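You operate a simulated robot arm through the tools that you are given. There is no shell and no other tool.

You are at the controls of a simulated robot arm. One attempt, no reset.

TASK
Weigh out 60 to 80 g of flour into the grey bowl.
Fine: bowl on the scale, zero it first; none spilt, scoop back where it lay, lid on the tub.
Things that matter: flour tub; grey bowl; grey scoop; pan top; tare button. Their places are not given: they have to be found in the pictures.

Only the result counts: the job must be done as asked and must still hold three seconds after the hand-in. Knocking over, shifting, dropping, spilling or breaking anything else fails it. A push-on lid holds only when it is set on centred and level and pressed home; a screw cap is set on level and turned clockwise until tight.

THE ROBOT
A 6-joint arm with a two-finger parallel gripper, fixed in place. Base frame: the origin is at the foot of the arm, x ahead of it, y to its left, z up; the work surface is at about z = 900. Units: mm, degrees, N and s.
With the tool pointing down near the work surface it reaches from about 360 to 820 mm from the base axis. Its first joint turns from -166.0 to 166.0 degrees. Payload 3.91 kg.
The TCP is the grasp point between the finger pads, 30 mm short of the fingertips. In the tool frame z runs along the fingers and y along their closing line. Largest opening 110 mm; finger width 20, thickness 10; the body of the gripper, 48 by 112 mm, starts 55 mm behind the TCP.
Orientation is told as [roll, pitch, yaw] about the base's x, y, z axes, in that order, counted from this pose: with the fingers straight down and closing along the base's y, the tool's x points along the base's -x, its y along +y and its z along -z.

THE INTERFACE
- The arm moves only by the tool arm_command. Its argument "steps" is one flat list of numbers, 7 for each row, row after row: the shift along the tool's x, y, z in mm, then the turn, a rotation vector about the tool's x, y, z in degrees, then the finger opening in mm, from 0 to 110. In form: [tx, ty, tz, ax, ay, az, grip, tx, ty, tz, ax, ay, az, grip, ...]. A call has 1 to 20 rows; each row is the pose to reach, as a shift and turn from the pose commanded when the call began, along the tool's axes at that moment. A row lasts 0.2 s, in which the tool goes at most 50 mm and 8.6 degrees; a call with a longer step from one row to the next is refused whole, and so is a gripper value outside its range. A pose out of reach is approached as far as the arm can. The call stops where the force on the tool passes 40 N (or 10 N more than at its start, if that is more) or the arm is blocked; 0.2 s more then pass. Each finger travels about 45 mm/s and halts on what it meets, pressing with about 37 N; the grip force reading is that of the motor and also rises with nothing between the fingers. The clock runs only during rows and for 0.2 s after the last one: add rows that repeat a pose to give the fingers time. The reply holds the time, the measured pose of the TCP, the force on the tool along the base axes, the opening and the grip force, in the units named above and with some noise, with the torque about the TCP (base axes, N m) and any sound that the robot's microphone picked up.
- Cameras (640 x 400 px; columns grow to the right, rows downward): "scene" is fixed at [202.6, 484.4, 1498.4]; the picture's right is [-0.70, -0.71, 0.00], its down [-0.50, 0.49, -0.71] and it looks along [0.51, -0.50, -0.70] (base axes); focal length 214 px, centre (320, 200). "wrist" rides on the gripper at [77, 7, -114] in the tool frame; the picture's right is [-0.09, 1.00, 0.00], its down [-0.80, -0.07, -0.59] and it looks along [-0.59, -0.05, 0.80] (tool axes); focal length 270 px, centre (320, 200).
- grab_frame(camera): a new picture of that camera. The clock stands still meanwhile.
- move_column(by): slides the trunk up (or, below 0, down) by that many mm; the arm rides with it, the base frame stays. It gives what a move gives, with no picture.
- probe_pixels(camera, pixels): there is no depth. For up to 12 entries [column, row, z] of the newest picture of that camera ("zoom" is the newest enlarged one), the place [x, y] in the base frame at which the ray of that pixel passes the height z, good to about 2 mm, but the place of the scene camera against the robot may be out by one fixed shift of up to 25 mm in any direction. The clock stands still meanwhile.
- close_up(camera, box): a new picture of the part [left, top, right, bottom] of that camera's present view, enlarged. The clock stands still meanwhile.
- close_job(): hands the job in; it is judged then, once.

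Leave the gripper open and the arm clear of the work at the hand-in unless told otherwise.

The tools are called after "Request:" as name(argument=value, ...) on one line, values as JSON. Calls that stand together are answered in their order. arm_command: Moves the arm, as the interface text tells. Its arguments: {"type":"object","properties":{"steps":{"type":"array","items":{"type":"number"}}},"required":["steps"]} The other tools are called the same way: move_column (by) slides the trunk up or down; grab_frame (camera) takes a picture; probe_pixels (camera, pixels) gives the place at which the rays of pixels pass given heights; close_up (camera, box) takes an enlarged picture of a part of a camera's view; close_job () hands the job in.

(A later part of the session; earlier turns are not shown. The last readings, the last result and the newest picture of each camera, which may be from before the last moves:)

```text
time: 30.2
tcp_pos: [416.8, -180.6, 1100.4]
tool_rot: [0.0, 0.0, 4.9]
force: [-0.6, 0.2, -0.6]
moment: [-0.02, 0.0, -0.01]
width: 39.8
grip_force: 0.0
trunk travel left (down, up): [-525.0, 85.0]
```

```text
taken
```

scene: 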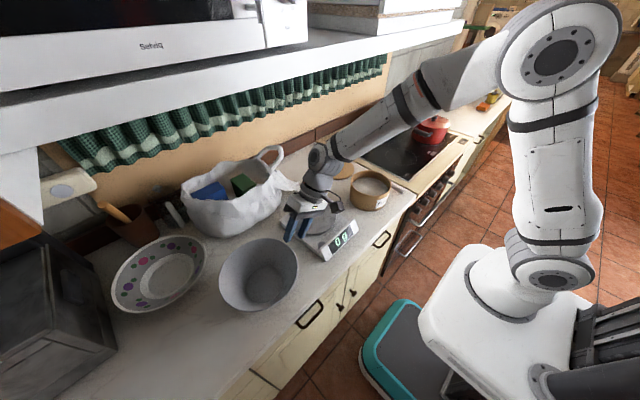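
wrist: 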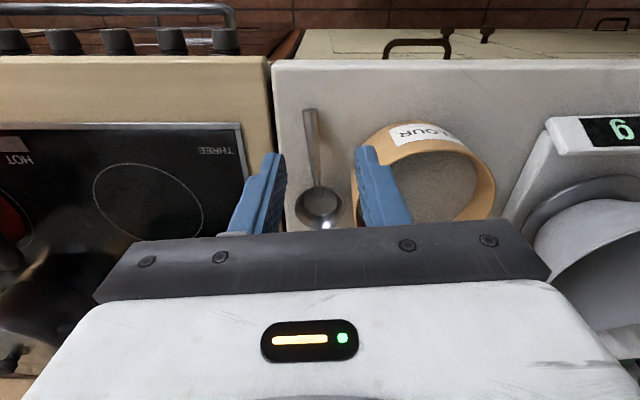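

I see the scoop between the fingers, with the handle end at (310,112) and the cup at (318,205). I'll enlarge and probe.

Request:
close_up(camera="wrist", box=[270, 95, 380, 235])

Request:
probe_pixels(camera="wrist", pixels=[[310, 111, 905], [310, 111, 915], [316, 185, 920], [316, 185, 930], [296, 205, 930], [342, 205, 930], [320, 228, 930], [314, 150, 915], [314, 150, 905], [320, 205, 930]])

```text
2.86 times, centred on (325, 165) of wrist
```

zoom: 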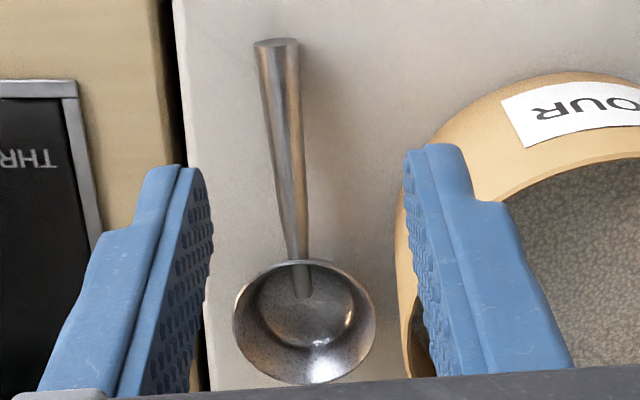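

```text
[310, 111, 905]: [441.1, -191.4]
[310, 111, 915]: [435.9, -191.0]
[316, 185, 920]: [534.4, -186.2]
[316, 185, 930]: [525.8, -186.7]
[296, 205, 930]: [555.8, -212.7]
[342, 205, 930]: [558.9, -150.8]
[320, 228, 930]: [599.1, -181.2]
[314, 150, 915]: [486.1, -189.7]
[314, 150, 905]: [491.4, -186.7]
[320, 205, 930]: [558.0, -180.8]
```

The handle runs from (441,-191) to (528,-186), about 18 mm thick at its end and 10 mm at the cup. I'll grip it near x=475 with the tool leaning back 20°, going first to a pre-grasp 60 mm up the tool axis.

Request:
arm_command(steps=[-6, -2.5, 22, 0, -5, 0, 40, -12, -5, 44, 0, -10, 0, 40, -18, -7.5, 66, 0, -15, 0, 40, -24, -10, 88, 0, -20, 0, 40, -29.5, -12.4, 111, 0, -20, 0, 40, -29.5, -12.4, 111, 0, -20, 0, 40])

Request:
grab_frame(camera="wrist")

Request:
close_up(camera="scene", box=[330, 130, 450, 230])

```text
time: 31.6
tcp_pos: [448.9, -189.5, 989.1]
tool_rot: [-0.1, -20.0, 5.1]
force: [-0.3, 0.4, -0.9]
moment: [0.01, -0.02, 0.02]
width: 39.9
grip_force: 0.0
trunk travel left (down, up): [-525.0, 85.0]
```

```text
taken
```

wrist: 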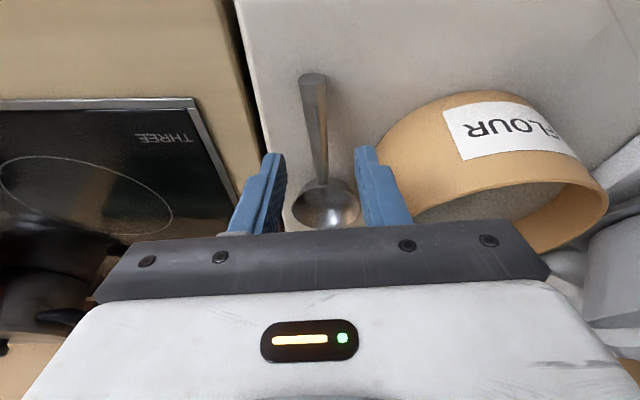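

```text
4.00 times, centred on (390, 180) of scene
```

zoom: 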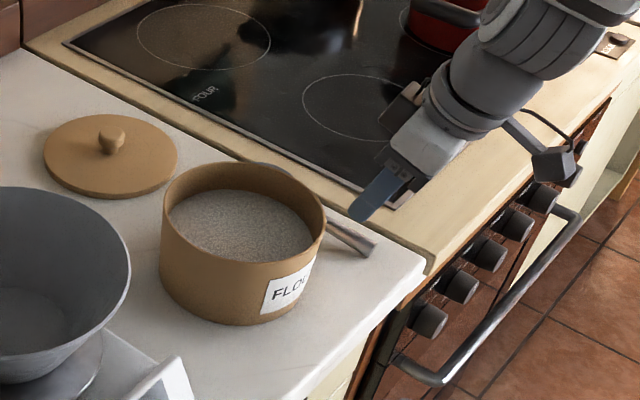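

The handle lies centred between the fingers. I advance 56 mm along the tool axis, slowing at the end.

Request:
arm_command(steps=[0, 0, 16, 0, 0, 0, 40, 0, 0, 32, 0, 0, 0, 40, 0, 0, 44, 0, 0, 0, 40, 0, 0, 51, 0, 0, 0, 40, 0, 0, 56, 0, 0, 0, 40])

Request:
grab_frame(camera="wrist")

Request:
close_up(camera="scene", box=[360, 160, 440, 220])

```text
time: 32.8
tcp_pos: [466.7, -187.5, 935.9]
tool_rot: [-0.1, -20.0, 5.0]
force: [0.5, -0.1, 0.1]
moment: [-0.01, -0.02, -0.03]
width: 39.9
grip_force: 0.0
trunk travel left (down, up): [-525.0, 85.0]
```

```text
taken
```

wrist: 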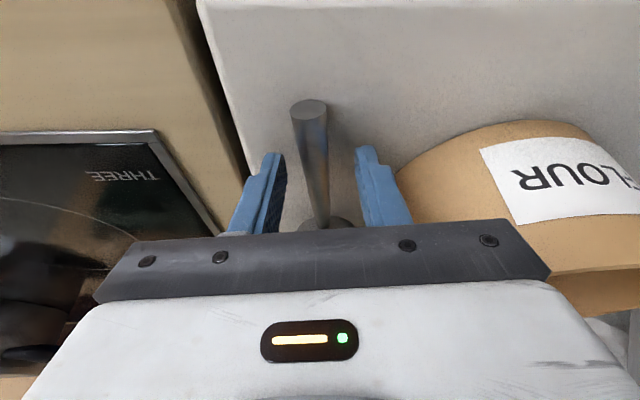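

```text
6.67 times, centred on (400, 190) of scene
```

zoom: 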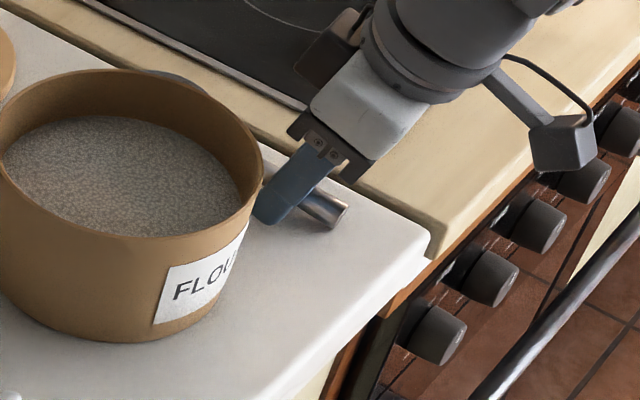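

The fingers straddle the handle, with the tips just below it. I note this grasp pose, TCP (466.7,-187.5,935.9) with rotation [0,-20,5], for putting the scoop back, then close.

Request:
arm_command(steps=[0, 0, 0, 0, 0, 0, 28, 0, 0, 0, 0, 0, 0, 18, 0, 0, 0, 0, 0, 0, 8, 0, 0, 0, 0, 0, 0, 0, 0, 0, 0, 0, 0, 0, 0, 0, 0, 0, 0, 0, 0, 0])

Request:
grab_frame(camera="wrist")

Request:
close_up(camera="scene", box=[360, 160, 440, 220])

```text
time: 34.2
tcp_pos: [467.0, -187.2, 934.6]
tool_rot: [-0.2, -20.0, 5.0]
force: [-0.3, 0.2, -0.1]
moment: [-0.03, 0.0, -0.01]
width: 16.2
grip_force: 37.5
trunk travel left (down, up): [-525.0, 85.0]
```

```text
taken
```

wrist: 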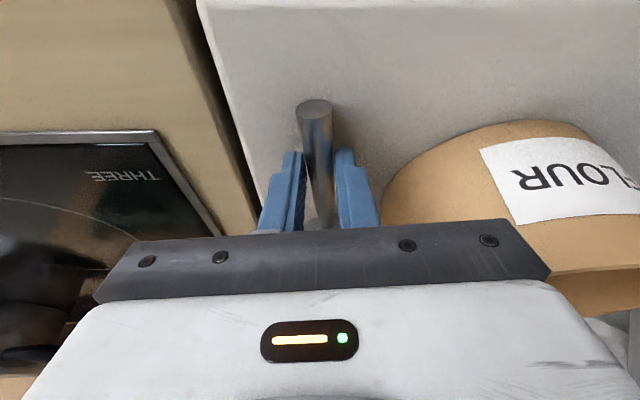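

```text
6.67 times, centred on (400, 190) of scene
```

zoom: 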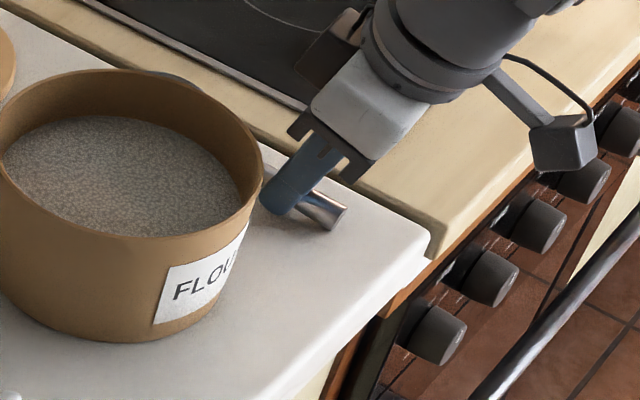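

The grip is firm at width 16.2 and 37 N. I lift straight up 40 mm gently, then another 80, and look at how the scoop sits in the fingers.

Request:
arm_command(steps=[-1.7, 0, -4.7, 0, 0, 0, 0, -5.1, 0, -14.1, 0, 0, 0, 0, -10.3, 0, -28.2, 0, 0, 0, 0, -17.1, 0, -47, 0, 0, 0, 0, -25.6, 0, -70.5, 0, 0, 0, 0, -34.2, 0, -94, 0, 0, 0, 0, -41, 0, -112.8, 0, 0, 0, 0, -41, 0, -112.8, 0, 0, 0, 0])

Request:
grab_frame(camera="wrist")

Request:
close_up(camera="scene", box=[330, 120, 450, 220])

```text
time: 36.0
tcp_pos: [465.3, -187.1, 1054.5]
tool_rot: [-0.1, -20.0, 5.0]
force: [0.3, 0.3, -0.4]
moment: [-0.02, 0.02, -0.01]
width: 16.5
grip_force: 37.5
trunk travel left (down, up): [-525.0, 85.0]
```

```text
taken
```

wrist: 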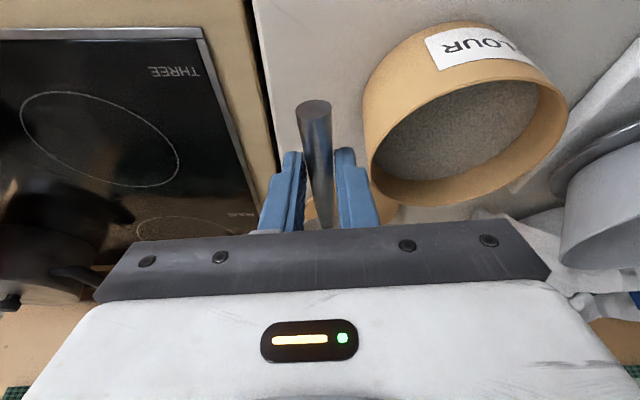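

```text
4.00 times, centred on (390, 170) of scene
```

zoom: 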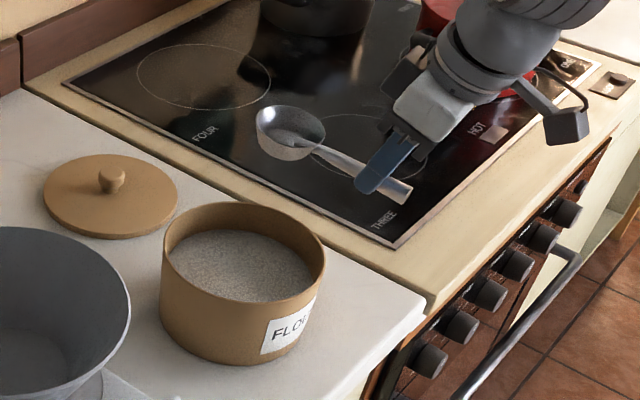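

The scoop is held well. I'll enlarge it in the scene view to read its shape.

Request:
close_up(camera="scene", box=[370, 130, 450, 190])

Request:
probe_pixels(camera="scene", pixels=[[395, 155, 1040]])

```text
6.67 times, centred on (410, 160) of scene
```

zoom: 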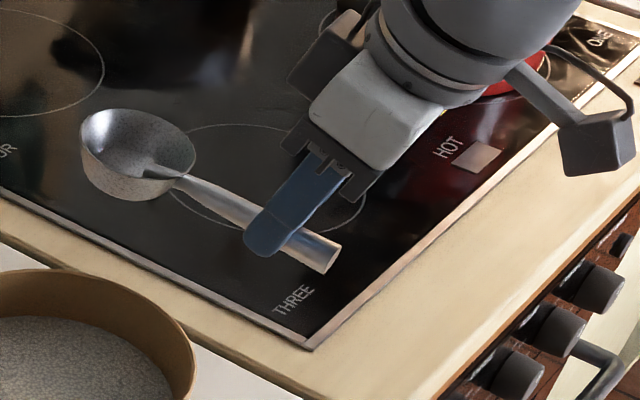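

```text
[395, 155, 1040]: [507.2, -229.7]
```

I read the scoop as a cup about 62 mm across and 28 mm deep with a straight handle in the rim plane, so perhaps 30–40 g when full. I move it over the tub with the cup pitched down about 50° and its lip about z=1005, still well above the flour.

Request:
arm_command(steps=[-5.5, 16.4, -6.8, 0, 8.29, 0, 0, -10.9, 32.7, -13.7, 0, 16.57, 0, 0, -16.4, 49.1, -20.5, 0, 24.86, 0, 0, -21.9, 65.4, -27.4, 0, 33.14, 0, 0, -27.4, 81.8, -34.2, 0, 41.43, 0, 0, -32.8, 98.1, -41.1, 0, 49.7, 0, 0, -38.3, 114.5, -47.9, 0, 58, 0, 0, -38.3, 114.5, -47.9, 0, 58, 0, 0])

Request:
grab_frame(camera="wrist")

Request:
grab_frame(camera="scene")

```text
time: 37.8
tcp_pos: [476.1, -71.0, 1109.6]
tool_rot: [0.0, 38.0, 4.9]
force: [0.1, -1.0, -0.7]
moment: [-0.02, 0.03, -0.01]
width: 16.6
grip_force: 36.9
trunk travel left (down, up): [-525.0, 85.0]
```

```text
taken
```

wrist: 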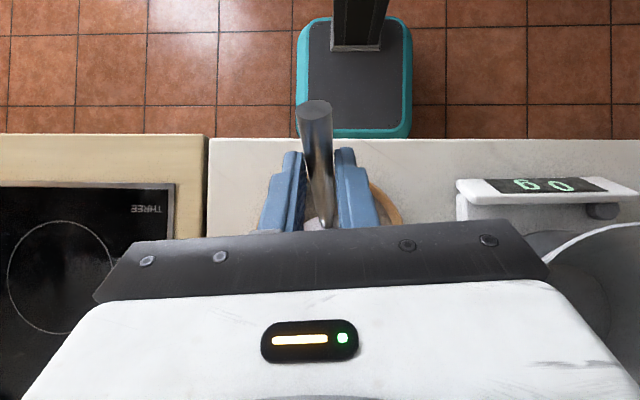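

```text
taken
```

scene: 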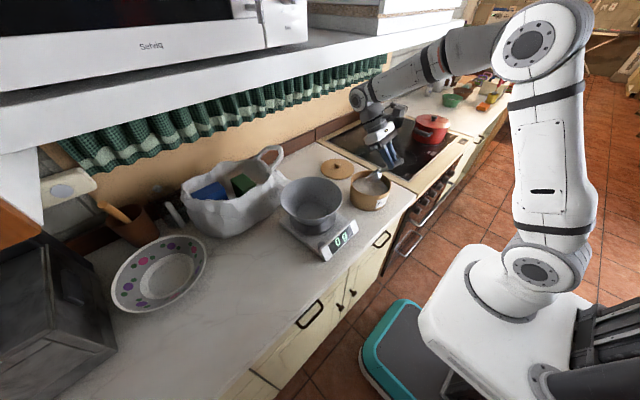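

I'll enlarge the tub and scoop in the scene view to check the scoop's place over the flour.

Request:
close_up(camera="scene", box=[330, 130, 420, 220])

```text
4.44 times, centred on (375, 175) of scene
```

zoom: 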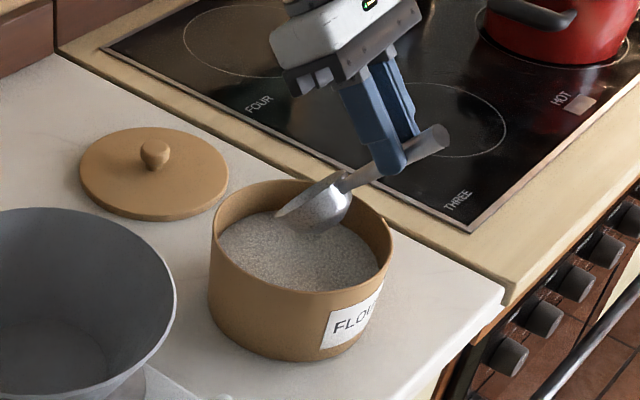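

The scoop is well inside the tub's outline. I lower it at 50° so the lip goes about 24 mm into the flour, then look before pushing on.

Request:
arm_command(steps=[-16.1, 0, 25.5, 0, 0, 0, 0, -29.2, 0, 47, 0, 0, 0, 0, -37.2, 0, 57.3, 0, 0, 0, 0, -44.6, 0, 66.7, 0, 0, 0, 0])

Request:
close_up(camera="scene", box=[340, 140, 410, 210])

```text
time: 38.8
tcp_pos: [470.1, -71.0, 1030.7]
tool_rot: [-0.1, 38.0, 5.0]
force: [-0.5, 0.3, -1.3]
moment: [-0.02, 0.03, -0.04]
width: 16.4
grip_force: 37.0
trunk travel left (down, up): [-525.0, 85.0]
```

```text
5.71 times, centred on (375, 175) of scene
```

zoom: 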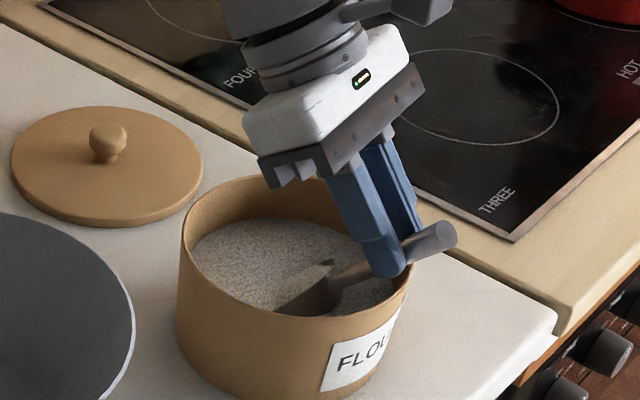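

The cup is in the flour and forces are small. I push forward about 36 mm while curling from 50° to 35°.

Request:
arm_command(steps=[-3.5, 0, 2, 0, -2.5, 0, 0, -7, 0, 3.9, 0, -5, 0, 0, -14, 0, 7.7, 0, -10, 0, 0, -18.9, 0, 6, 0, -12.5, 0, 0, -23.8, 0, 4.3, 0, -15, 0, 0, -23.8, 0, 4.3, 0, -15, 0, 0])

Request:
close_up(camera="scene", box=[340, 140, 410, 210])

```text
time: 40.2
tcp_pos: [486.6, -71.5, 1014.7]
tool_rot: [-0.1, 23.0, 5.1]
force: [0.0, 0.1, -0.8]
moment: [0.01, 0.01, 0.02]
width: 16.6
grip_force: 37.1
trunk travel left (down, up): [-525.0, 85.0]
```

```text
5.71 times, centred on (375, 175) of scene
```

zoom: 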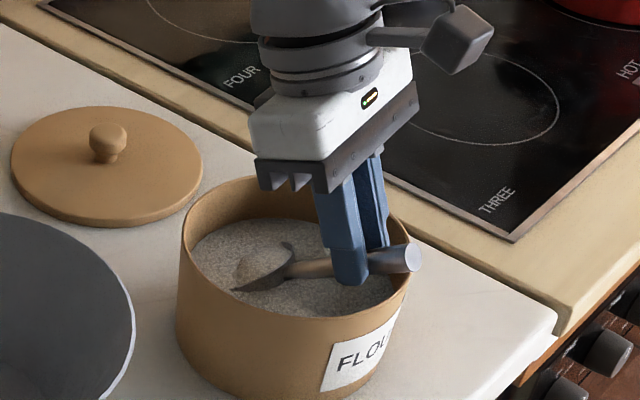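

The cup now holds a mound of flour. I lift while curling it level, keeping the handle above the tub's near wall.

Request:
arm_command(steps=[4.2, 0, 0.3, 0, -3.5, 0, 0, 8.4, 0, 0.5, 0, -7, 0, 0, 13.1, 0, -1.7, 0, -10.5, 0, 0, 17.8, 0, -4, 0, -14, 0, 0, 22, 0, -5.8, 0, -18, 0, 0, 26.2, 0, -7.7, 0, -22, 0, 0, 29.6, 0, -10.2, 0, -25.5, 0, 0, 33, 0, -12.8, 0, -29, 0, 0, 35.6, 0, -15.8, 0, -32, 0, 0, 38.3, 0, -18.8, 0, -35, 0, 0, 43.8, 0, -31.7, 0, -35, 0, 0, 49.3, 0, -44.6, 0, -35, 0, 0, 49.3, 0, -44.6, 0, -35, 0, 0])

Request:
close_up(camera="scene", box=[335, 125, 415, 205])

Request:
grab_frame(camera="wrist")

```text
time: 43.0
tcp_pos: [458.4, -73.9, 1077.3]
tool_rot: [-0.1, -11.9, 5.0]
force: [-0.4, -0.3, -0.7]
moment: [-0.06, 0.03, 0.01]
width: 16.7
grip_force: 37.1
trunk travel left (down, up): [-525.0, 85.0]
```

```text
5.00 times, centred on (375, 165) of scene
```

zoom: 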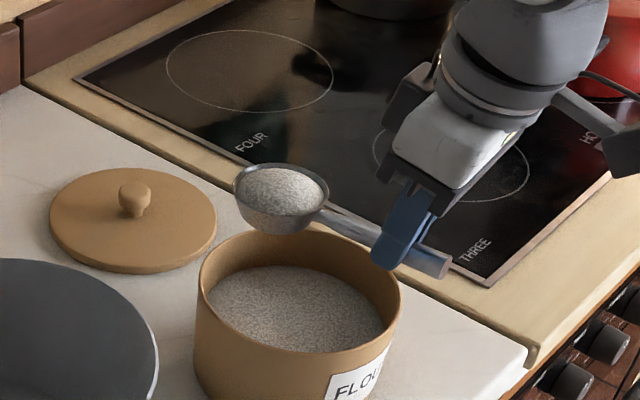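

```text
taken
```

wrist: 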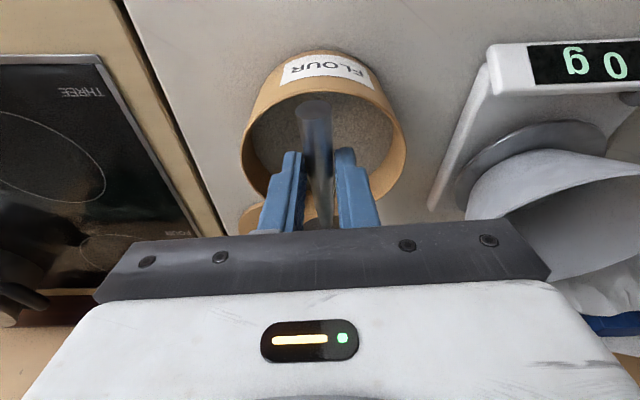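

A heaped scoop of flour, perhaps 40–50 g, and nothing is spilt. I carry it level and smoothly over the bowl, turning the yaw to -30° so the side tilt for pouring stays clear of a wrist alignment. The target is cup centre (586,160,1097).

Request:
arm_command(steps=[-0.6, 2.2, -0.2, 0.06, 0, 0.27, 0, -2.5, 8.5, -0.7, 0.22, 0, 1.06, 0, -5.3, 18.3, -1.6, 0.49, 0, 2.29, 0, -9.1, 31.3, -2.7, 0.83, 0, 3.91, 0, -13.6, 46.9, -4.1, 1.25, 0, 5.86, 0, -18.8, 64.7, -5.6, 1.72, 0, 8.08, 0, -24.4, 84.2, -7.3, 2.24, 0, 10.5, 0, -30.4, 104.8, -9.1, 2.79, 0, 13.1, 0, -36.6, 126.2, -10.9, 3.35, 0, 15.75, 0, -42.9, 147.8, -12.8, 3.93, 0, 18.45, 0, -49.1, 169.2, -14.6, 4.49, 0, 21.1, 0, -55.1, 189.8, -16.4, 5.04, 0, 23.7, 0, -60.7, 209.3, -18.1, 5.56, 0, 26.1, 0, -65.9, 227.1, -19.6, 6.03, 0, 28.3, 0, -70.4, 242.7, -21, 6.45, 0, 30.3, 0, -74.2, 255.7, -22.1, 6.79, 0, 31.9, 0, -77, 265.5, -23, 7.06, 0, 33.1, 0, -78.9, 271.8, -23.5, 7.22, 0, 33.9, 0, -79.5, 274, -23.7, 7.28, 0, 34.2, 0, -79.5, 274, -23.7, 7.28, 0, 34.2, 0])

Request:
grab_frame(camera="scene")

Request:
grab_frame(camera="wrist")

```text
time: 47.2
tcp_pos: [505.3, 205.3, 1113.5]
tool_rot: [-0.1, -12.0, -30.1]
force: [-0.5, 0.8, -0.4]
moment: [0.03, 0.05, 0.0]
width: 16.9
grip_force: 36.6
trunk travel left (down, up): [-525.0, 85.0]
```

```text
taken
```

scene: 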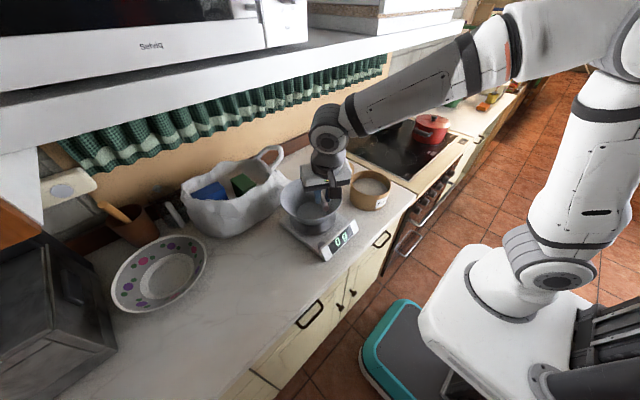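

```text
taken
```

wrist: 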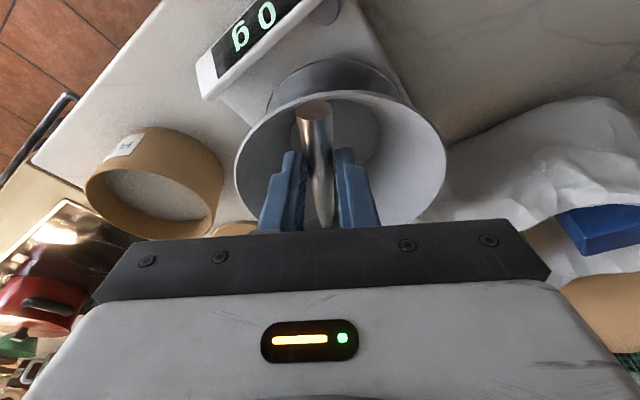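

The hand is over the bowl. I'll enlarge to see the cup and check that the counter is clean.

Request:
close_up(camera="scene", box=[260, 150, 400, 250])

```text
4.00 times, centred on (330, 200) of scene
```

zoom: 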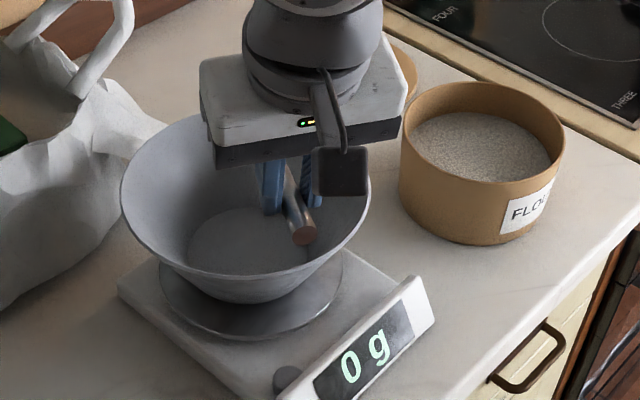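

The counter is clean and the cup is over the bowl. I start the pour by rolling the scoop about its handle axis toward +y, to 45° first, keeping the cup in place.

Request:
arm_command(steps=[0.04, 2.6, 0.17, 7.3, 0, -1.56, 0, 0.14, 5.2, 0.67, 14.7, 0, -3.1, 0, 0.31, 7.65, 1.5, 22, 0, -4.7, 0, 0.55, 10, 2.63, 29.3, 0, -6.2, 0, 0.85, 12.2, 4.05, 36.7, 0, -7.8, 0, 1.2, 14.1, 5.74, 44, 0, -9.4, 0, 1.2, 14.1, 5.74, 44, 0, -9.4, 0])

Request:
close_up(camera="scene", box=[260, 150, 400, 250])

Request:
grab_frame(camera="wrist")

```text
time: 48.8
tcp_pos: [513.6, 218.5, 1110.5]
tool_rot: [-45.8, -8.4, -21.4]
force: [1.2, 0.3, -1.1]
moment: [0.05, 0.08, -0.03]
width: 16.5
grip_force: 37.1
trunk travel left (down, up): [-525.0, 85.0]
```

```text
4.00 times, centred on (330, 200) of scene
```

zoom: 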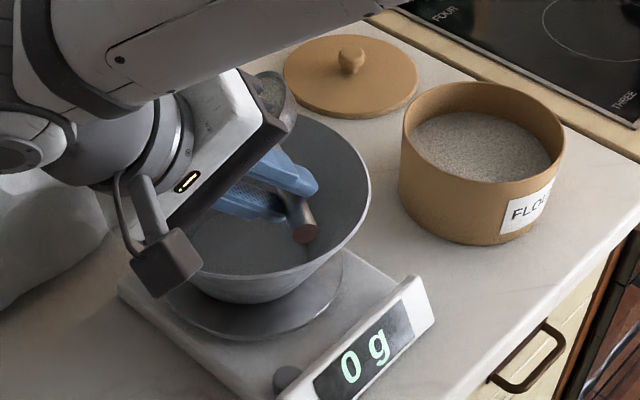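

```text
taken
```

wrist: 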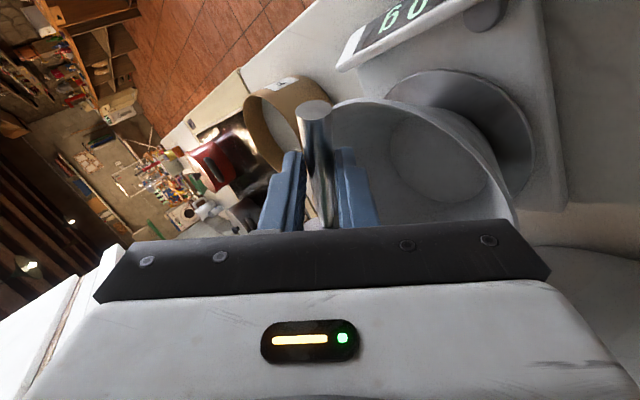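

At 45° the flour still sits in the cup and the display reads 0 g. I roll another 15°.

Request:
arm_command(steps=[0.02, 1.3, 0.04, 3.7, 0, -0.78, 0, 0.04, 2.6, 0.17, 7.3, 0, -1.56, 0, 0.09, 3.9, 0.38, 11, 0, -2.34, 0, 0.14, 5.2, 0.67, 14.7, 0, -3.1, 0, 0.14, 5.2, 0.67, 14.7, 0, -3.1, 0])

Request:
close_up(camera="scene", box=[260, 150, 400, 250])

```text
time: 50.0
tcp_pos: [515.6, 221.3, 1104.6]
tool_rot: [-60.6, -6.1, -19.4]
force: [-0.1, -0.3, -1.1]
moment: [0.05, 0.02, -0.01]
width: 17.1
grip_force: 37.1
trunk travel left (down, up): [-525.0, 85.0]
```

```text
4.00 times, centred on (330, 200) of scene
```

zoom: 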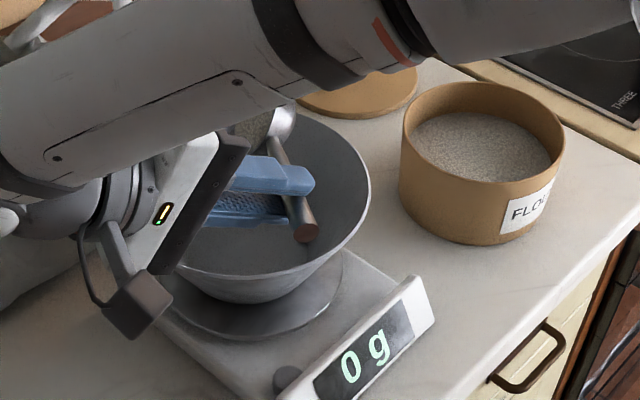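

It still reads 0 g at 60°. I roll another 10° slowly.

Request:
arm_command(steps=[0.02, 1.3, 0.04, 3.7, 0, -0.78, 0, 0.04, 2.6, 0.17, 7.3, 0, -1.56, 0, 0.06, 3.5, 0.3, 9.8, 0, -2.08, 0, 0.06, 3.5, 0.3, 9.8, 0, -2.08, 0])

Request:
close_up(camera="scene", box=[280, 160, 380, 250])

```text
time: 51.0
tcp_pos: [507.9, 208.9, 1090.3]
tool_rot: [-70.4, -4.1, -18.5]
force: [0.0, -0.3, -0.9]
moment: [0.03, 0.06, -0.01]
width: 16.6
grip_force: 37.4
out of reach, approached as far as the arm can: row 2, 3, 4
trunk travel left (down, up): [-525.0, 85.0]
```

```text
4.44 times, centred on (330, 205) of scene
```

zoom: 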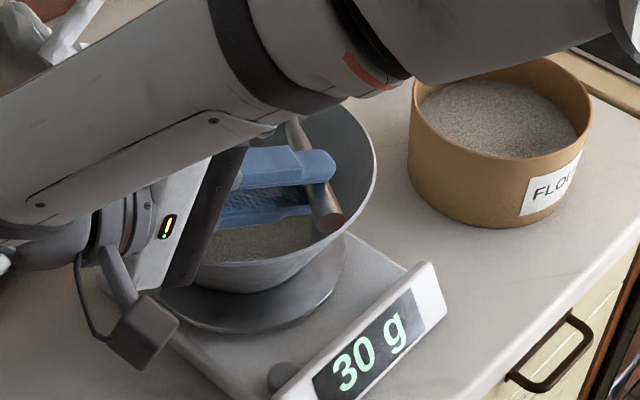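

The display jumped to 30 g, so flour is pouring. The arm reported the last rows as slightly out of reach, but the cup is still over the bowl at about (578,147,1083). I hold for a moment and read again.

Request:
arm_command(steps=[0, 0, 0, 0, 0, 0, 0, 0, 0, 0, 0, 0, 0, 0, 0, 0, 0, 0, 0, 0, 0])

Request:
close_up(camera="scene", box=[280, 160, 380, 250])

Request:
grab_frame(camera="wrist")

```text
time: 51.8
tcp_pos: [506.7, 207.6, 1089.1]
tool_rot: [-70.3, -4.0, -18.5]
force: [0.8, 0.9, 0.3]
moment: [0.02, 0.01, 0.03]
width: 16.4
grip_force: 37.0
trunk travel left (down, up): [-525.0, 85.0]
```

```text
4.44 times, centred on (330, 205) of scene
```

zoom: 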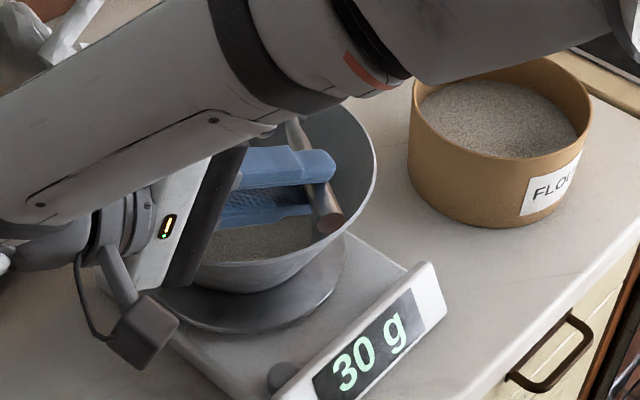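

```text
taken
```

wrist: 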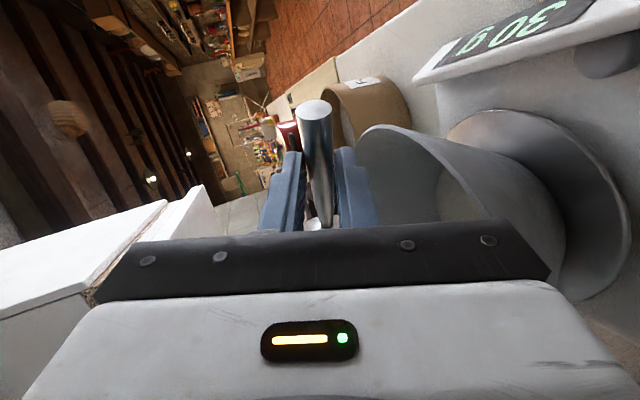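

The reading holds at 30 g. I roll back a little to see how the arm's command tracks.

Request:
arm_command(steps=[0.02, -1.7, 0.08, -4.9, 0, 1.04, 0, 0.06, -3.5, 0.3, -9.8, 0, 2.08, 0, 0.06, -3.5, 0.3, -9.8, 0, 2.08, 0])

Request:
close_up(camera="scene", box=[280, 160, 380, 250])

```text
time: 52.6
tcp_pos: [507.3, 207.2, 1093.6]
tool_rot: [-60.7, -6.0, -19.4]
force: [0.4, 0.7, -1.2]
moment: [0.02, 0.03, -0.02]
width: 16.7
grip_force: 37.3
trunk travel left (down, up): [-525.0, 85.0]
```

```text
4.44 times, centred on (330, 205) of scene
```

zoom: 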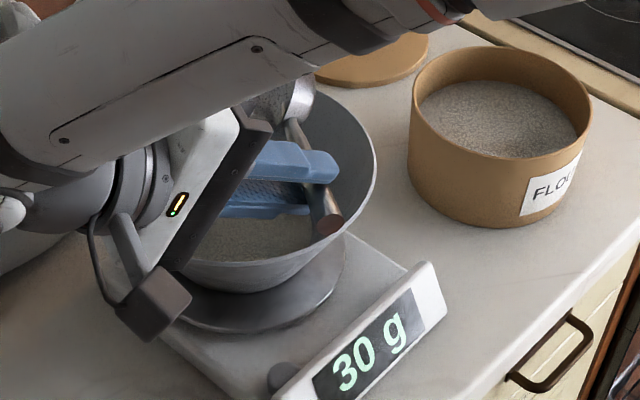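

The cup shows at about zoom (280,100). I'll enlarge to see whether flour remains in it.

Request:
close_up(camera="scene", box=[305, 165, 345, 225])

```text
6.67 times, centred on (325, 195) of scene
```

zoom: 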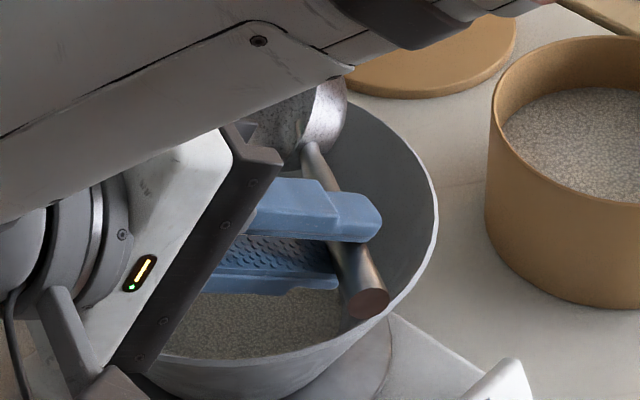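

The bowl holds flour on its floor, and the visible part of the cup looks like bare metal. I roll back to level to see what is left in the scoop.

Request:
arm_command(steps=[0.04, -2.6, 0.17, -7.3, 0, 1.56, 0, 0.14, -5.2, 0.67, -14.7, 0, 3.1, 0, 0.31, -7.65, 1.5, -22, 0, 4.7, 0, 0.55, -10, 2.63, -29.3, 0, 6.2, 0, 0.85, -12.2, 4.05, -36.7, 0, 7.8, 0, 1.2, -14.1, 5.74, -44, 0, 9.4, 0, 1.6, -15.9, 7.67, -51.3, 0, 10.9, 0, 2.08, -17.4, 9.95, -59.2, 0, 12.6, 0, 2.08, -17.4, 9.95, -59.2, 0, 12.6, 0])

Request:
close_up(camera="scene", box=[260, 150, 400, 250])

```text
time: 54.6
tcp_pos: [498.1, 191.3, 1103.8]
tool_rot: [0.5, -12.0, -30.1]
force: [-0.3, 0.8, -1.3]
moment: [-0.01, 0.06, 0.01]
width: 16.5
grip_force: 37.1
trunk travel left (down, up): [-525.0, 85.0]
```

```text
4.00 times, centred on (330, 200) of scene
```

zoom: 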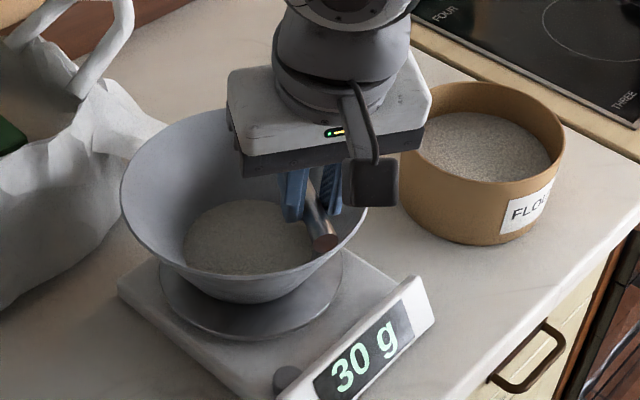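

The display holds at 30 g. I carry the scoop level back over the tub, where I can see into it.

Request:
arm_command(steps=[-1.2, -3.2, 0.5, -0.09, 0, -0.44, 0, -4.5, -12.1, 1.9, -0.35, 0, -1.67, 0, -9.6, -25.9, 4, -0.76, 0, -3.57, 0, -16.2, -43.8, 6.8, -1.28, 0, -6.02, 0, -23.9, -64.7, 10.1, -1.89, 0, -8.9, 0, -32.4, -87.8, 13.7, -2.57, 0, -12.1, 0, -41.4, -112.3, 17.5, -3.3, 0, -15.4, 0, -50.7, -137.2, 21.3, -4, 0, -18.9, 0, -59.7, -161.7, 25.1, -4.7, 0, -22.2, 0, -68.2, -184.8, 28.7, -5.4, 0, -25.4, 0, -75.9, -205.7, 32, -6, 0, -28.3, 0, -82.5, -223.6, 34.8, -6.5, 0, -30.7, 0, -87.6, -237.4, 36.9, -6.9, 0, -32.6, 0, -90.9, -246.3, 38.3, -7.2, 0, -33.9, 0, -92.1, -249.5, 38.8, -7.3, 0, -34.3, 0, -92.1, -249.5, 38.8, -7.3, 0, -34.3, 0])

Request:
close_up(camera="scene", box=[335, 125, 415, 205])

Request:
close_up(camera="scene", box=[260, 150, 400, 250])

```text
time: 58.0
tcp_pos: [457.7, -73.8, 1084.5]
tool_rot: [0.4, -12.3, 5.1]
force: [-0.1, 0.7, 0.2]
moment: [-0.03, 0.04, 0.02]
width: 16.4
grip_force: 37.0
trunk travel left (down, up): [-525.0, 85.0]
```

```text
5.00 times, centred on (375, 165) of scene
```

zoom: 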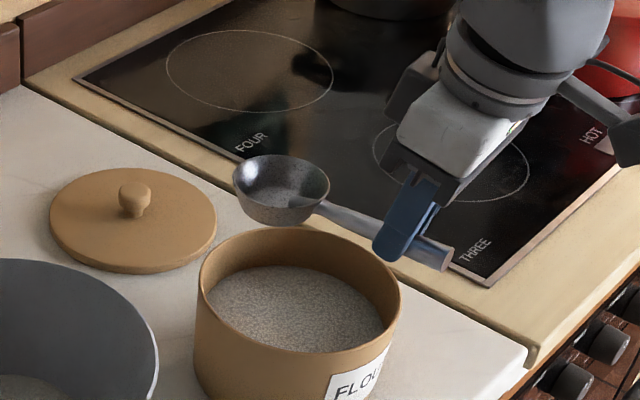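

```text
4.00 times, centred on (330, 200) of scene
```

zoom: 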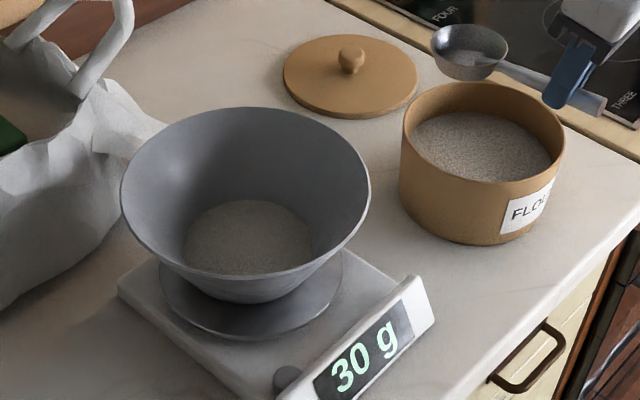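

The scoop looks nearly empty, so a heaped scoop gives about 30 g. I'll enlarge the cup once to be sure about the remainder.

Request:
close_up(camera="scene", box=[360, 145, 390, 175])

```text
13.33 times, centred on (375, 160) of scene
```

zoom: 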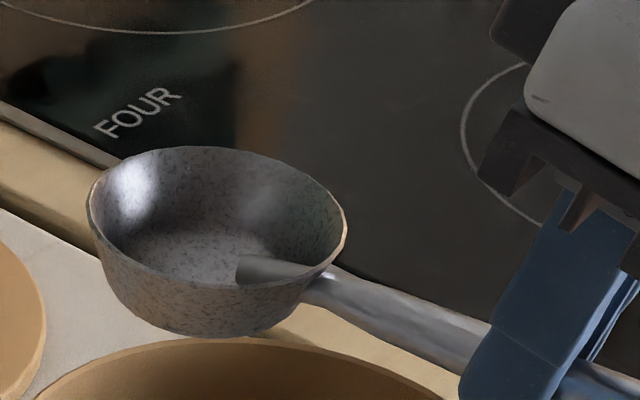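

The scoop is empty. I take a second scoop the same way, first pitching the cup down to 50° over the tub.

Request:
arm_command(steps=[-3.3, 0.2, -3, 0, 7.14, 0, 0, -6.7, 0.3, -5.9, 0, 14.3, 0, 0, -10, 0.5, -8.9, 0, 21.4, 0, 0, -13.4, 0.7, -11.8, 0, 28.6, 0, 0, -16.7, 0.9, -14.8, 0, 35.7, 0, 0, -20.1, 1, -17.7, 0, 42.9, 0, 0, -23.4, 1.2, -20.7, 0, 50, 0, 0, -23.4, 1.2, -20.7, 0, 50, 0, 0])

```text
time: 59.8
tcp_pos: [478.8, -70.7, 1108.8]
tool_rot: [0.4, 37.8, 5.4]
force: [-0.5, 0.2, 0.2]
moment: [0.01, 0.01, 0.01]
width: 16.8
grip_force: 37.0
trunk travel left (down, up): [-525.0, 85.0]
```

The pose repeats the first scoop within 3 mm. Now I dig along the same path, down and then forward with the curl to 35°.

Request:
arm_command(steps=[-14.1, 0, 27, 0, 0, 0, 0, -27.2, 0, 48.6, 0, 0, 0, 0, -35.2, 0, 58.8, 0, 0, 0, 0, -42.6, 0, 68.3, 0, 0, 0, 0, -46.1, 0, 70.3, 0, -2.5, 0, 0, -49.6, 0, 72.2, 0, -5, 0, 0, -56.6, 0, 76, 0, -10, 0, 0, -61.5, 0, 74.3, 0, -12.5, 0, 0, -66.4, 0, 72.6, 0, -15, 0, 0, -66.4, 0, 72.6, 0, -15, 0, 0])

Request:
close_up(camera="scene", box=[340, 140, 410, 210])

```text
time: 62.0
tcp_pos: [484.2, -69.3, 1010.7]
tool_rot: [0.3, 22.7, 5.3]
force: [-0.3, 0.4, -0.9]
moment: [0.04, 0.03, 0.0]
width: 16.9
grip_force: 37.0
trunk travel left (down, up): [-525.0, 85.0]
```

```text
5.71 times, centred on (375, 175) of scene
```

zoom: 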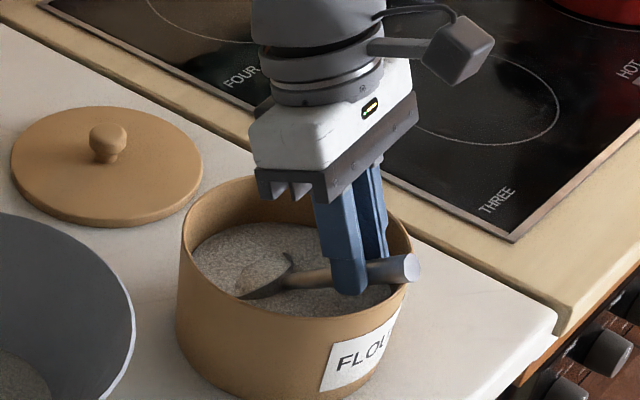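

The cup is full again. I lift with the same curl to level.

Request:
arm_command(steps=[4.2, 0, 0.3, 0, -3.5, 0, 0, 8.4, 0, 0.5, 0, -7, 0, 0, 12.8, 0, -2.6, 0, -10.5, 0, 0, 17.2, 0, -6.2, 0, -14, 0, 0, 21.4, 0, -9, 0, -18, 0, 0, 25.6, 0, -11.7, 0, -22, 0, 0, 29, 0, -14.2, 0, -25.5, 0, 0, 32.4, 0, -16.8, 0, -29, 0, 0, 35, 0, -19.8, 0, -32, 0, 0, 37.7, 0, -22.8, 0, -35, 0, 0, 43.2, 0, -35.7, 0, -35, 0, 0, 48.7, 0, -48.6, 0, -35, 0, 0, 48.7, 0, -48.6, 0, -35, 0, 0])

Request:
close_up(camera="scene", box=[335, 125, 415, 205])

```text
time: 64.8
tcp_pos: [460.2, -71.0, 1074.4]
tool_rot: [0.4, -12.3, 5.2]
force: [0.6, 0.2, -0.4]
moment: [-0.03, 0.08, -0.02]
width: 16.7
grip_force: 36.5
trunk travel left (down, up): [-525.0, 85.0]
```

```text
5.00 times, centred on (375, 165) of scene
```

zoom: 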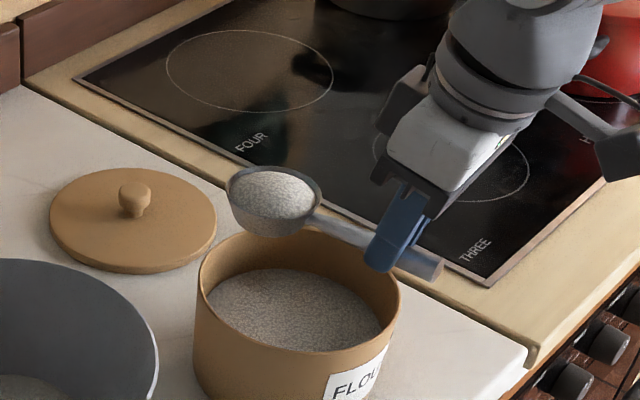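

It is a similar full scoop. I carry it level to the place above the bowl from which the full roll was reachable, TCP (498,191,1104).

Request:
arm_command(steps=[-0.5, 2.1, -0.1, 0.06, 0, 0.28, 0, -2, 8, -0.5, 0.23, 0, 1.06, 0, -4.4, 17.3, -1.1, 0.49, 0, 2.3, 0, -7.5, 29.5, -1.9, 0.83, 0, 3.93, 0, -11.2, 44.2, -2.8, 1.25, 0, 5.89, 0, -15.4, 60.9, -3.9, 1.72, 0, 8.13, 0, -20.1, 79.3, -5, 2.24, 0, 10.6, 0, -25, 98.7, -6.2, 2.79, 0, 13.2, 0, -30.1, 118.8, -7.5, 3.36, 0, 15.8, 0, -35.3, 139.2, -8.8, 3.94, 0, 18.6, 0, -40.4, 159.3, -10.1, 4.51, 0, 21.2, 0, -45.3, 178.7, -11.3, 5.06, 0, 23.8, 0, -50, 197.1, -12.4, 5.58, 0, 26.3, 0, -54.2, 213.8, -13.5, 6.05, 0, 28.5, 0, -57.9, 228.5, -14.4, 6.47, 0, 30.5, 0, -61, 240.7, -15.2, 6.81, 0, 32.1, 0, -63.4, 250, -15.8, 7.07, 0, 33.3, 0, -64.9, 255.9, -16.2, 7.24, 0, 34.1, 0, -65.4, 258, -16.3, 7.3, 0, 34.4, 0, -65.4, 258, -16.3, 7.3, 0, 34.4, 0])

Request:
close_up(camera="scene", box=[260, 150, 400, 250])

```text
time: 69.0
tcp_pos: [498.4, 190.9, 1105.0]
tool_rot: [0.5, -11.9, -30.1]
force: [0.0, 0.6, -0.1]
moment: [0.03, 0.05, 0.03]
width: 16.8
grip_force: 37.6
trunk travel left (down, up): [-525.0, 85.0]
```

```text
4.00 times, centred on (330, 200) of scene
```

zoom: 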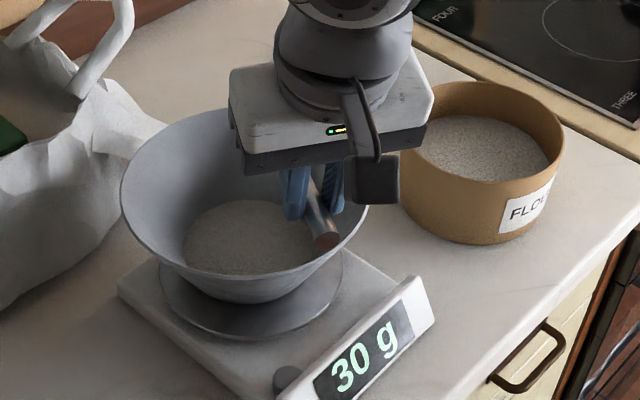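

I roll toward +y to 60°, as before nothing should fall yet.

Request:
arm_command(steps=[0.04, 2.6, 0.17, 7.3, 0, -1.56, 0, 0.14, 5.2, 0.67, 14.7, 0, -3.1, 0, 0.31, 7.65, 1.5, 22, 0, -4.7, 0, 0.55, 10, 2.63, 29.3, 0, -6.2, 0, 0.85, 12.2, 4.05, 36.7, 0, -7.8, 0, 1.2, 14.1, 5.74, 44, 0, -9.4, 0, 1.6, 15.9, 7.67, 51.3, 0, -10.9, 0, 2.05, 17.3, 9.8, 58.7, 0, -12.5, 0, 2.05, 17.3, 9.8, 58.7, 0, -12.5, 0])

Request:
close_up(camera="scene", box=[280, 160, 380, 250])

```text
time: 71.0
tcp_pos: [506.2, 205.6, 1096.1]
tool_rot: [-60.2, -6.0, -19.6]
force: [-0.2, 0.0, -0.2]
moment: [0.04, 0.04, -0.01]
width: 16.8
grip_force: 37.1
trunk travel left (down, up): [-525.0, 85.0]
```

```text
4.44 times, centred on (330, 205) of scene
```

zoom: 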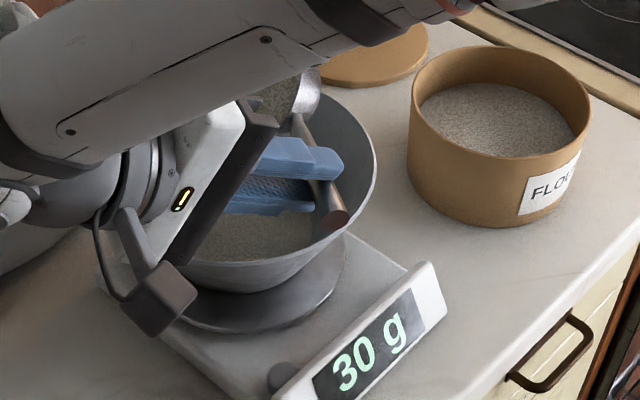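

As expected, still 30 g. I roll the last 10° and hold.

Request:
arm_command(steps=[0.02, 1.3, 0.04, 3.7, 0, -0.78, 0, 0.04, 2.6, 0.17, 7.3, 0, -1.56, 0, 0.06, 3.5, 0.3, 9.8, 0, -2.08, 0, 0.06, 3.5, 0.3, 9.8, 0, -2.08, 0, 0.06, 3.5, 0.3, 9.8, 0, -2.08, 0])

Request:
close_up(camera="scene", box=[280, 160, 380, 250])

```text
time: 72.2
tcp_pos: [504.6, 207.3, 1091.5]
tool_rot: [-70.0, -4.2, -18.9]
force: [-0.2, -0.3, -1.3]
moment: [0.02, -0.01, -0.01]
width: 16.4
grip_force: 37.0
trunk travel left (down, up): [-525.0, 85.0]
```

```text
4.44 times, centred on (330, 205) of scene
```

zoom: 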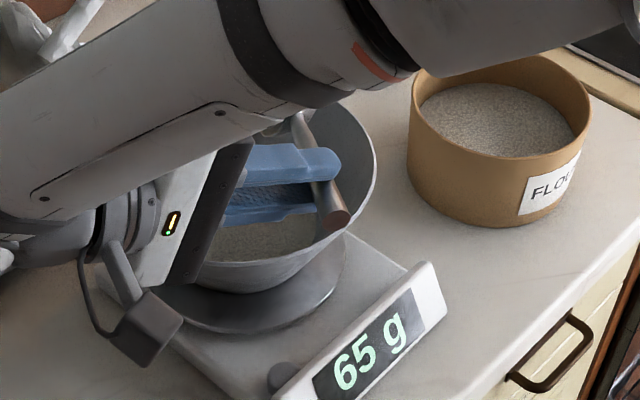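

The display now reads 65 g, inside 60–80, and it seems to step by 5 g. I hold a moment for the rest to fall and read again.

Request:
arm_command(steps=[0, 0, 0, 0, 0, 0, 0, 0, 0, 0, 0, 0, 0, 0, 0, 0, 0, 0, 0, 0, 0])

Request:
close_up(camera="scene", box=[280, 160, 380, 250])

```text
time: 73.0
tcp_pos: [504.0, 207.4, 1093.1]
tool_rot: [-70.0, -4.1, -18.8]
force: [0.1, -0.1, -0.5]
moment: [0.05, -0.01, -0.01]
width: 16.7
grip_force: 37.2
trunk travel left (down, up): [-525.0, 85.0]
```

```text
4.44 times, centred on (330, 205) of scene
```

zoom: 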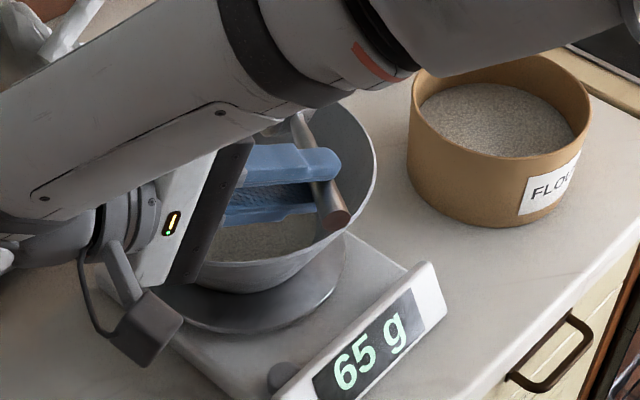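

It is steady at 65 g, so I stop adding. I roll the scoop back to level.

Request:
arm_command(steps=[0.04, -2.71, 0.18, -7.63, 0, 1.62, 0, 0.15, -5.38, 0.72, -15.26, 0, 3.24, 0, 0.33, -7.91, 1.6, -22.8, 0, 4.85, 0, 0.59, -10.33, 2.82, -30.4, 0, 6.47, 0, 0.91, -12.56, 4.35, -38, 0, 8.09, 0, 1.29, -14.56, 6.16, -45.7, 0, 9.71, 0, 1.71, -16.26, 8.19, -53.2, 0, 11.3, 0, 2.19, -17.69, 10.46, -60.8, 0, 12.94, 0, 2.7, -18.8, 12.9, -68.5, 0, 14.56, 0, 2.7, -18.8, 12.9, -68.5, 0, 14.56, 0])

Request:
close_up(camera="scene", box=[260, 150, 400, 250])

```text
time: 75.2
tcp_pos: [498.3, 190.2, 1107.3]
tool_rot: [0.5, -12.0, -30.1]
force: [-0.2, -0.9, -1.1]
moment: [0.03, 0.06, -0.01]
width: 16.7
grip_force: 36.6
trunk travel left (down, up): [-525.0, 85.0]
```

```text
4.00 times, centred on (330, 200) of scene
```

zoom: 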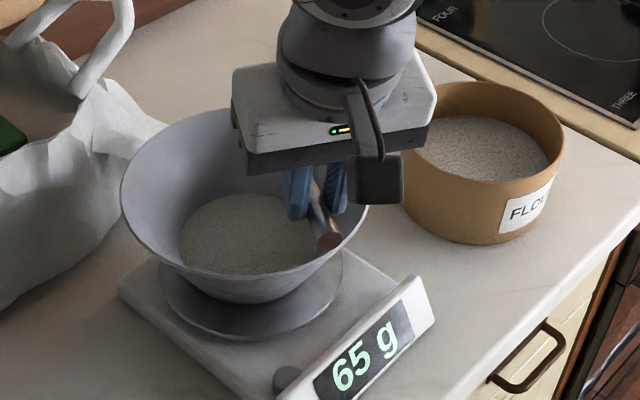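

Still 65 g. I carry the scoop level back over the tub to check that it is empty.

Request:
arm_command(steps=[-1.2, -3.2, 0.5, -0.09, 0, -0.44, 0, -4.5, -12.1, 1.9, -0.35, 0, -1.67, 0, -9.6, -25.9, 4, -0.76, 0, -3.57, 0, -16.2, -43.8, 6.8, -1.28, 0, -6.02, 0, -23.9, -64.7, 10.1, -1.89, 0, -8.9, 0, -32.4, -87.8, 13.7, -2.57, 0, -12.1, 0, -41.4, -112.3, 17.5, -3.3, 0, -15.4, 0, -50.7, -137.2, 21.3, -4, 0, -18.9, 0, -59.7, -161.7, 25.1, -4.7, 0, -22.2, 0, -68.2, -184.8, 28.7, -5.4, 0, -25.4, 0, -75.9, -205.7, 32, -6, 0, -28.3, 0, -82.5, -223.6, 34.8, -6.5, 0, -30.7, 0, -87.6, -237.4, 36.9, -6.9, 0, -32.6, 0, -90.9, -246.3, 38.3, -7.2, 0, -33.9, 0, -92.1, -249.5, 38.8, -7.3, 0, -34.3, 0, -92.1, -249.5, 38.8, -7.3, 0, -34.3, 0])

Request:
close_up(camera="scene", box=[355, 140, 395, 180])

Request:
close_up(camera="scene", box=[260, 150, 400, 250])

```text
time: 78.6
tcp_pos: [456.5, -74.2, 1085.9]
tool_rot: [0.4, -12.3, 5.0]
force: [0.7, -0.5, -0.3]
moment: [0.04, 0.04, -0.03]
width: 16.3
grip_force: 36.7
trunk travel left (down, up): [-525.0, 85.0]
```

```text
10.00 times, centred on (375, 160) of scene
```

zoom: 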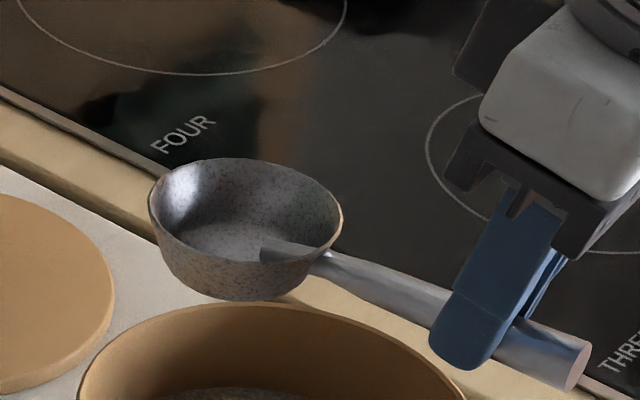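

```text
4.00 times, centred on (330, 200) of scene
```

zoom: 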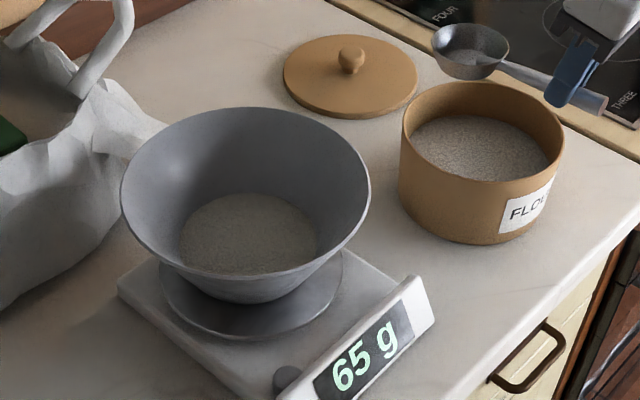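

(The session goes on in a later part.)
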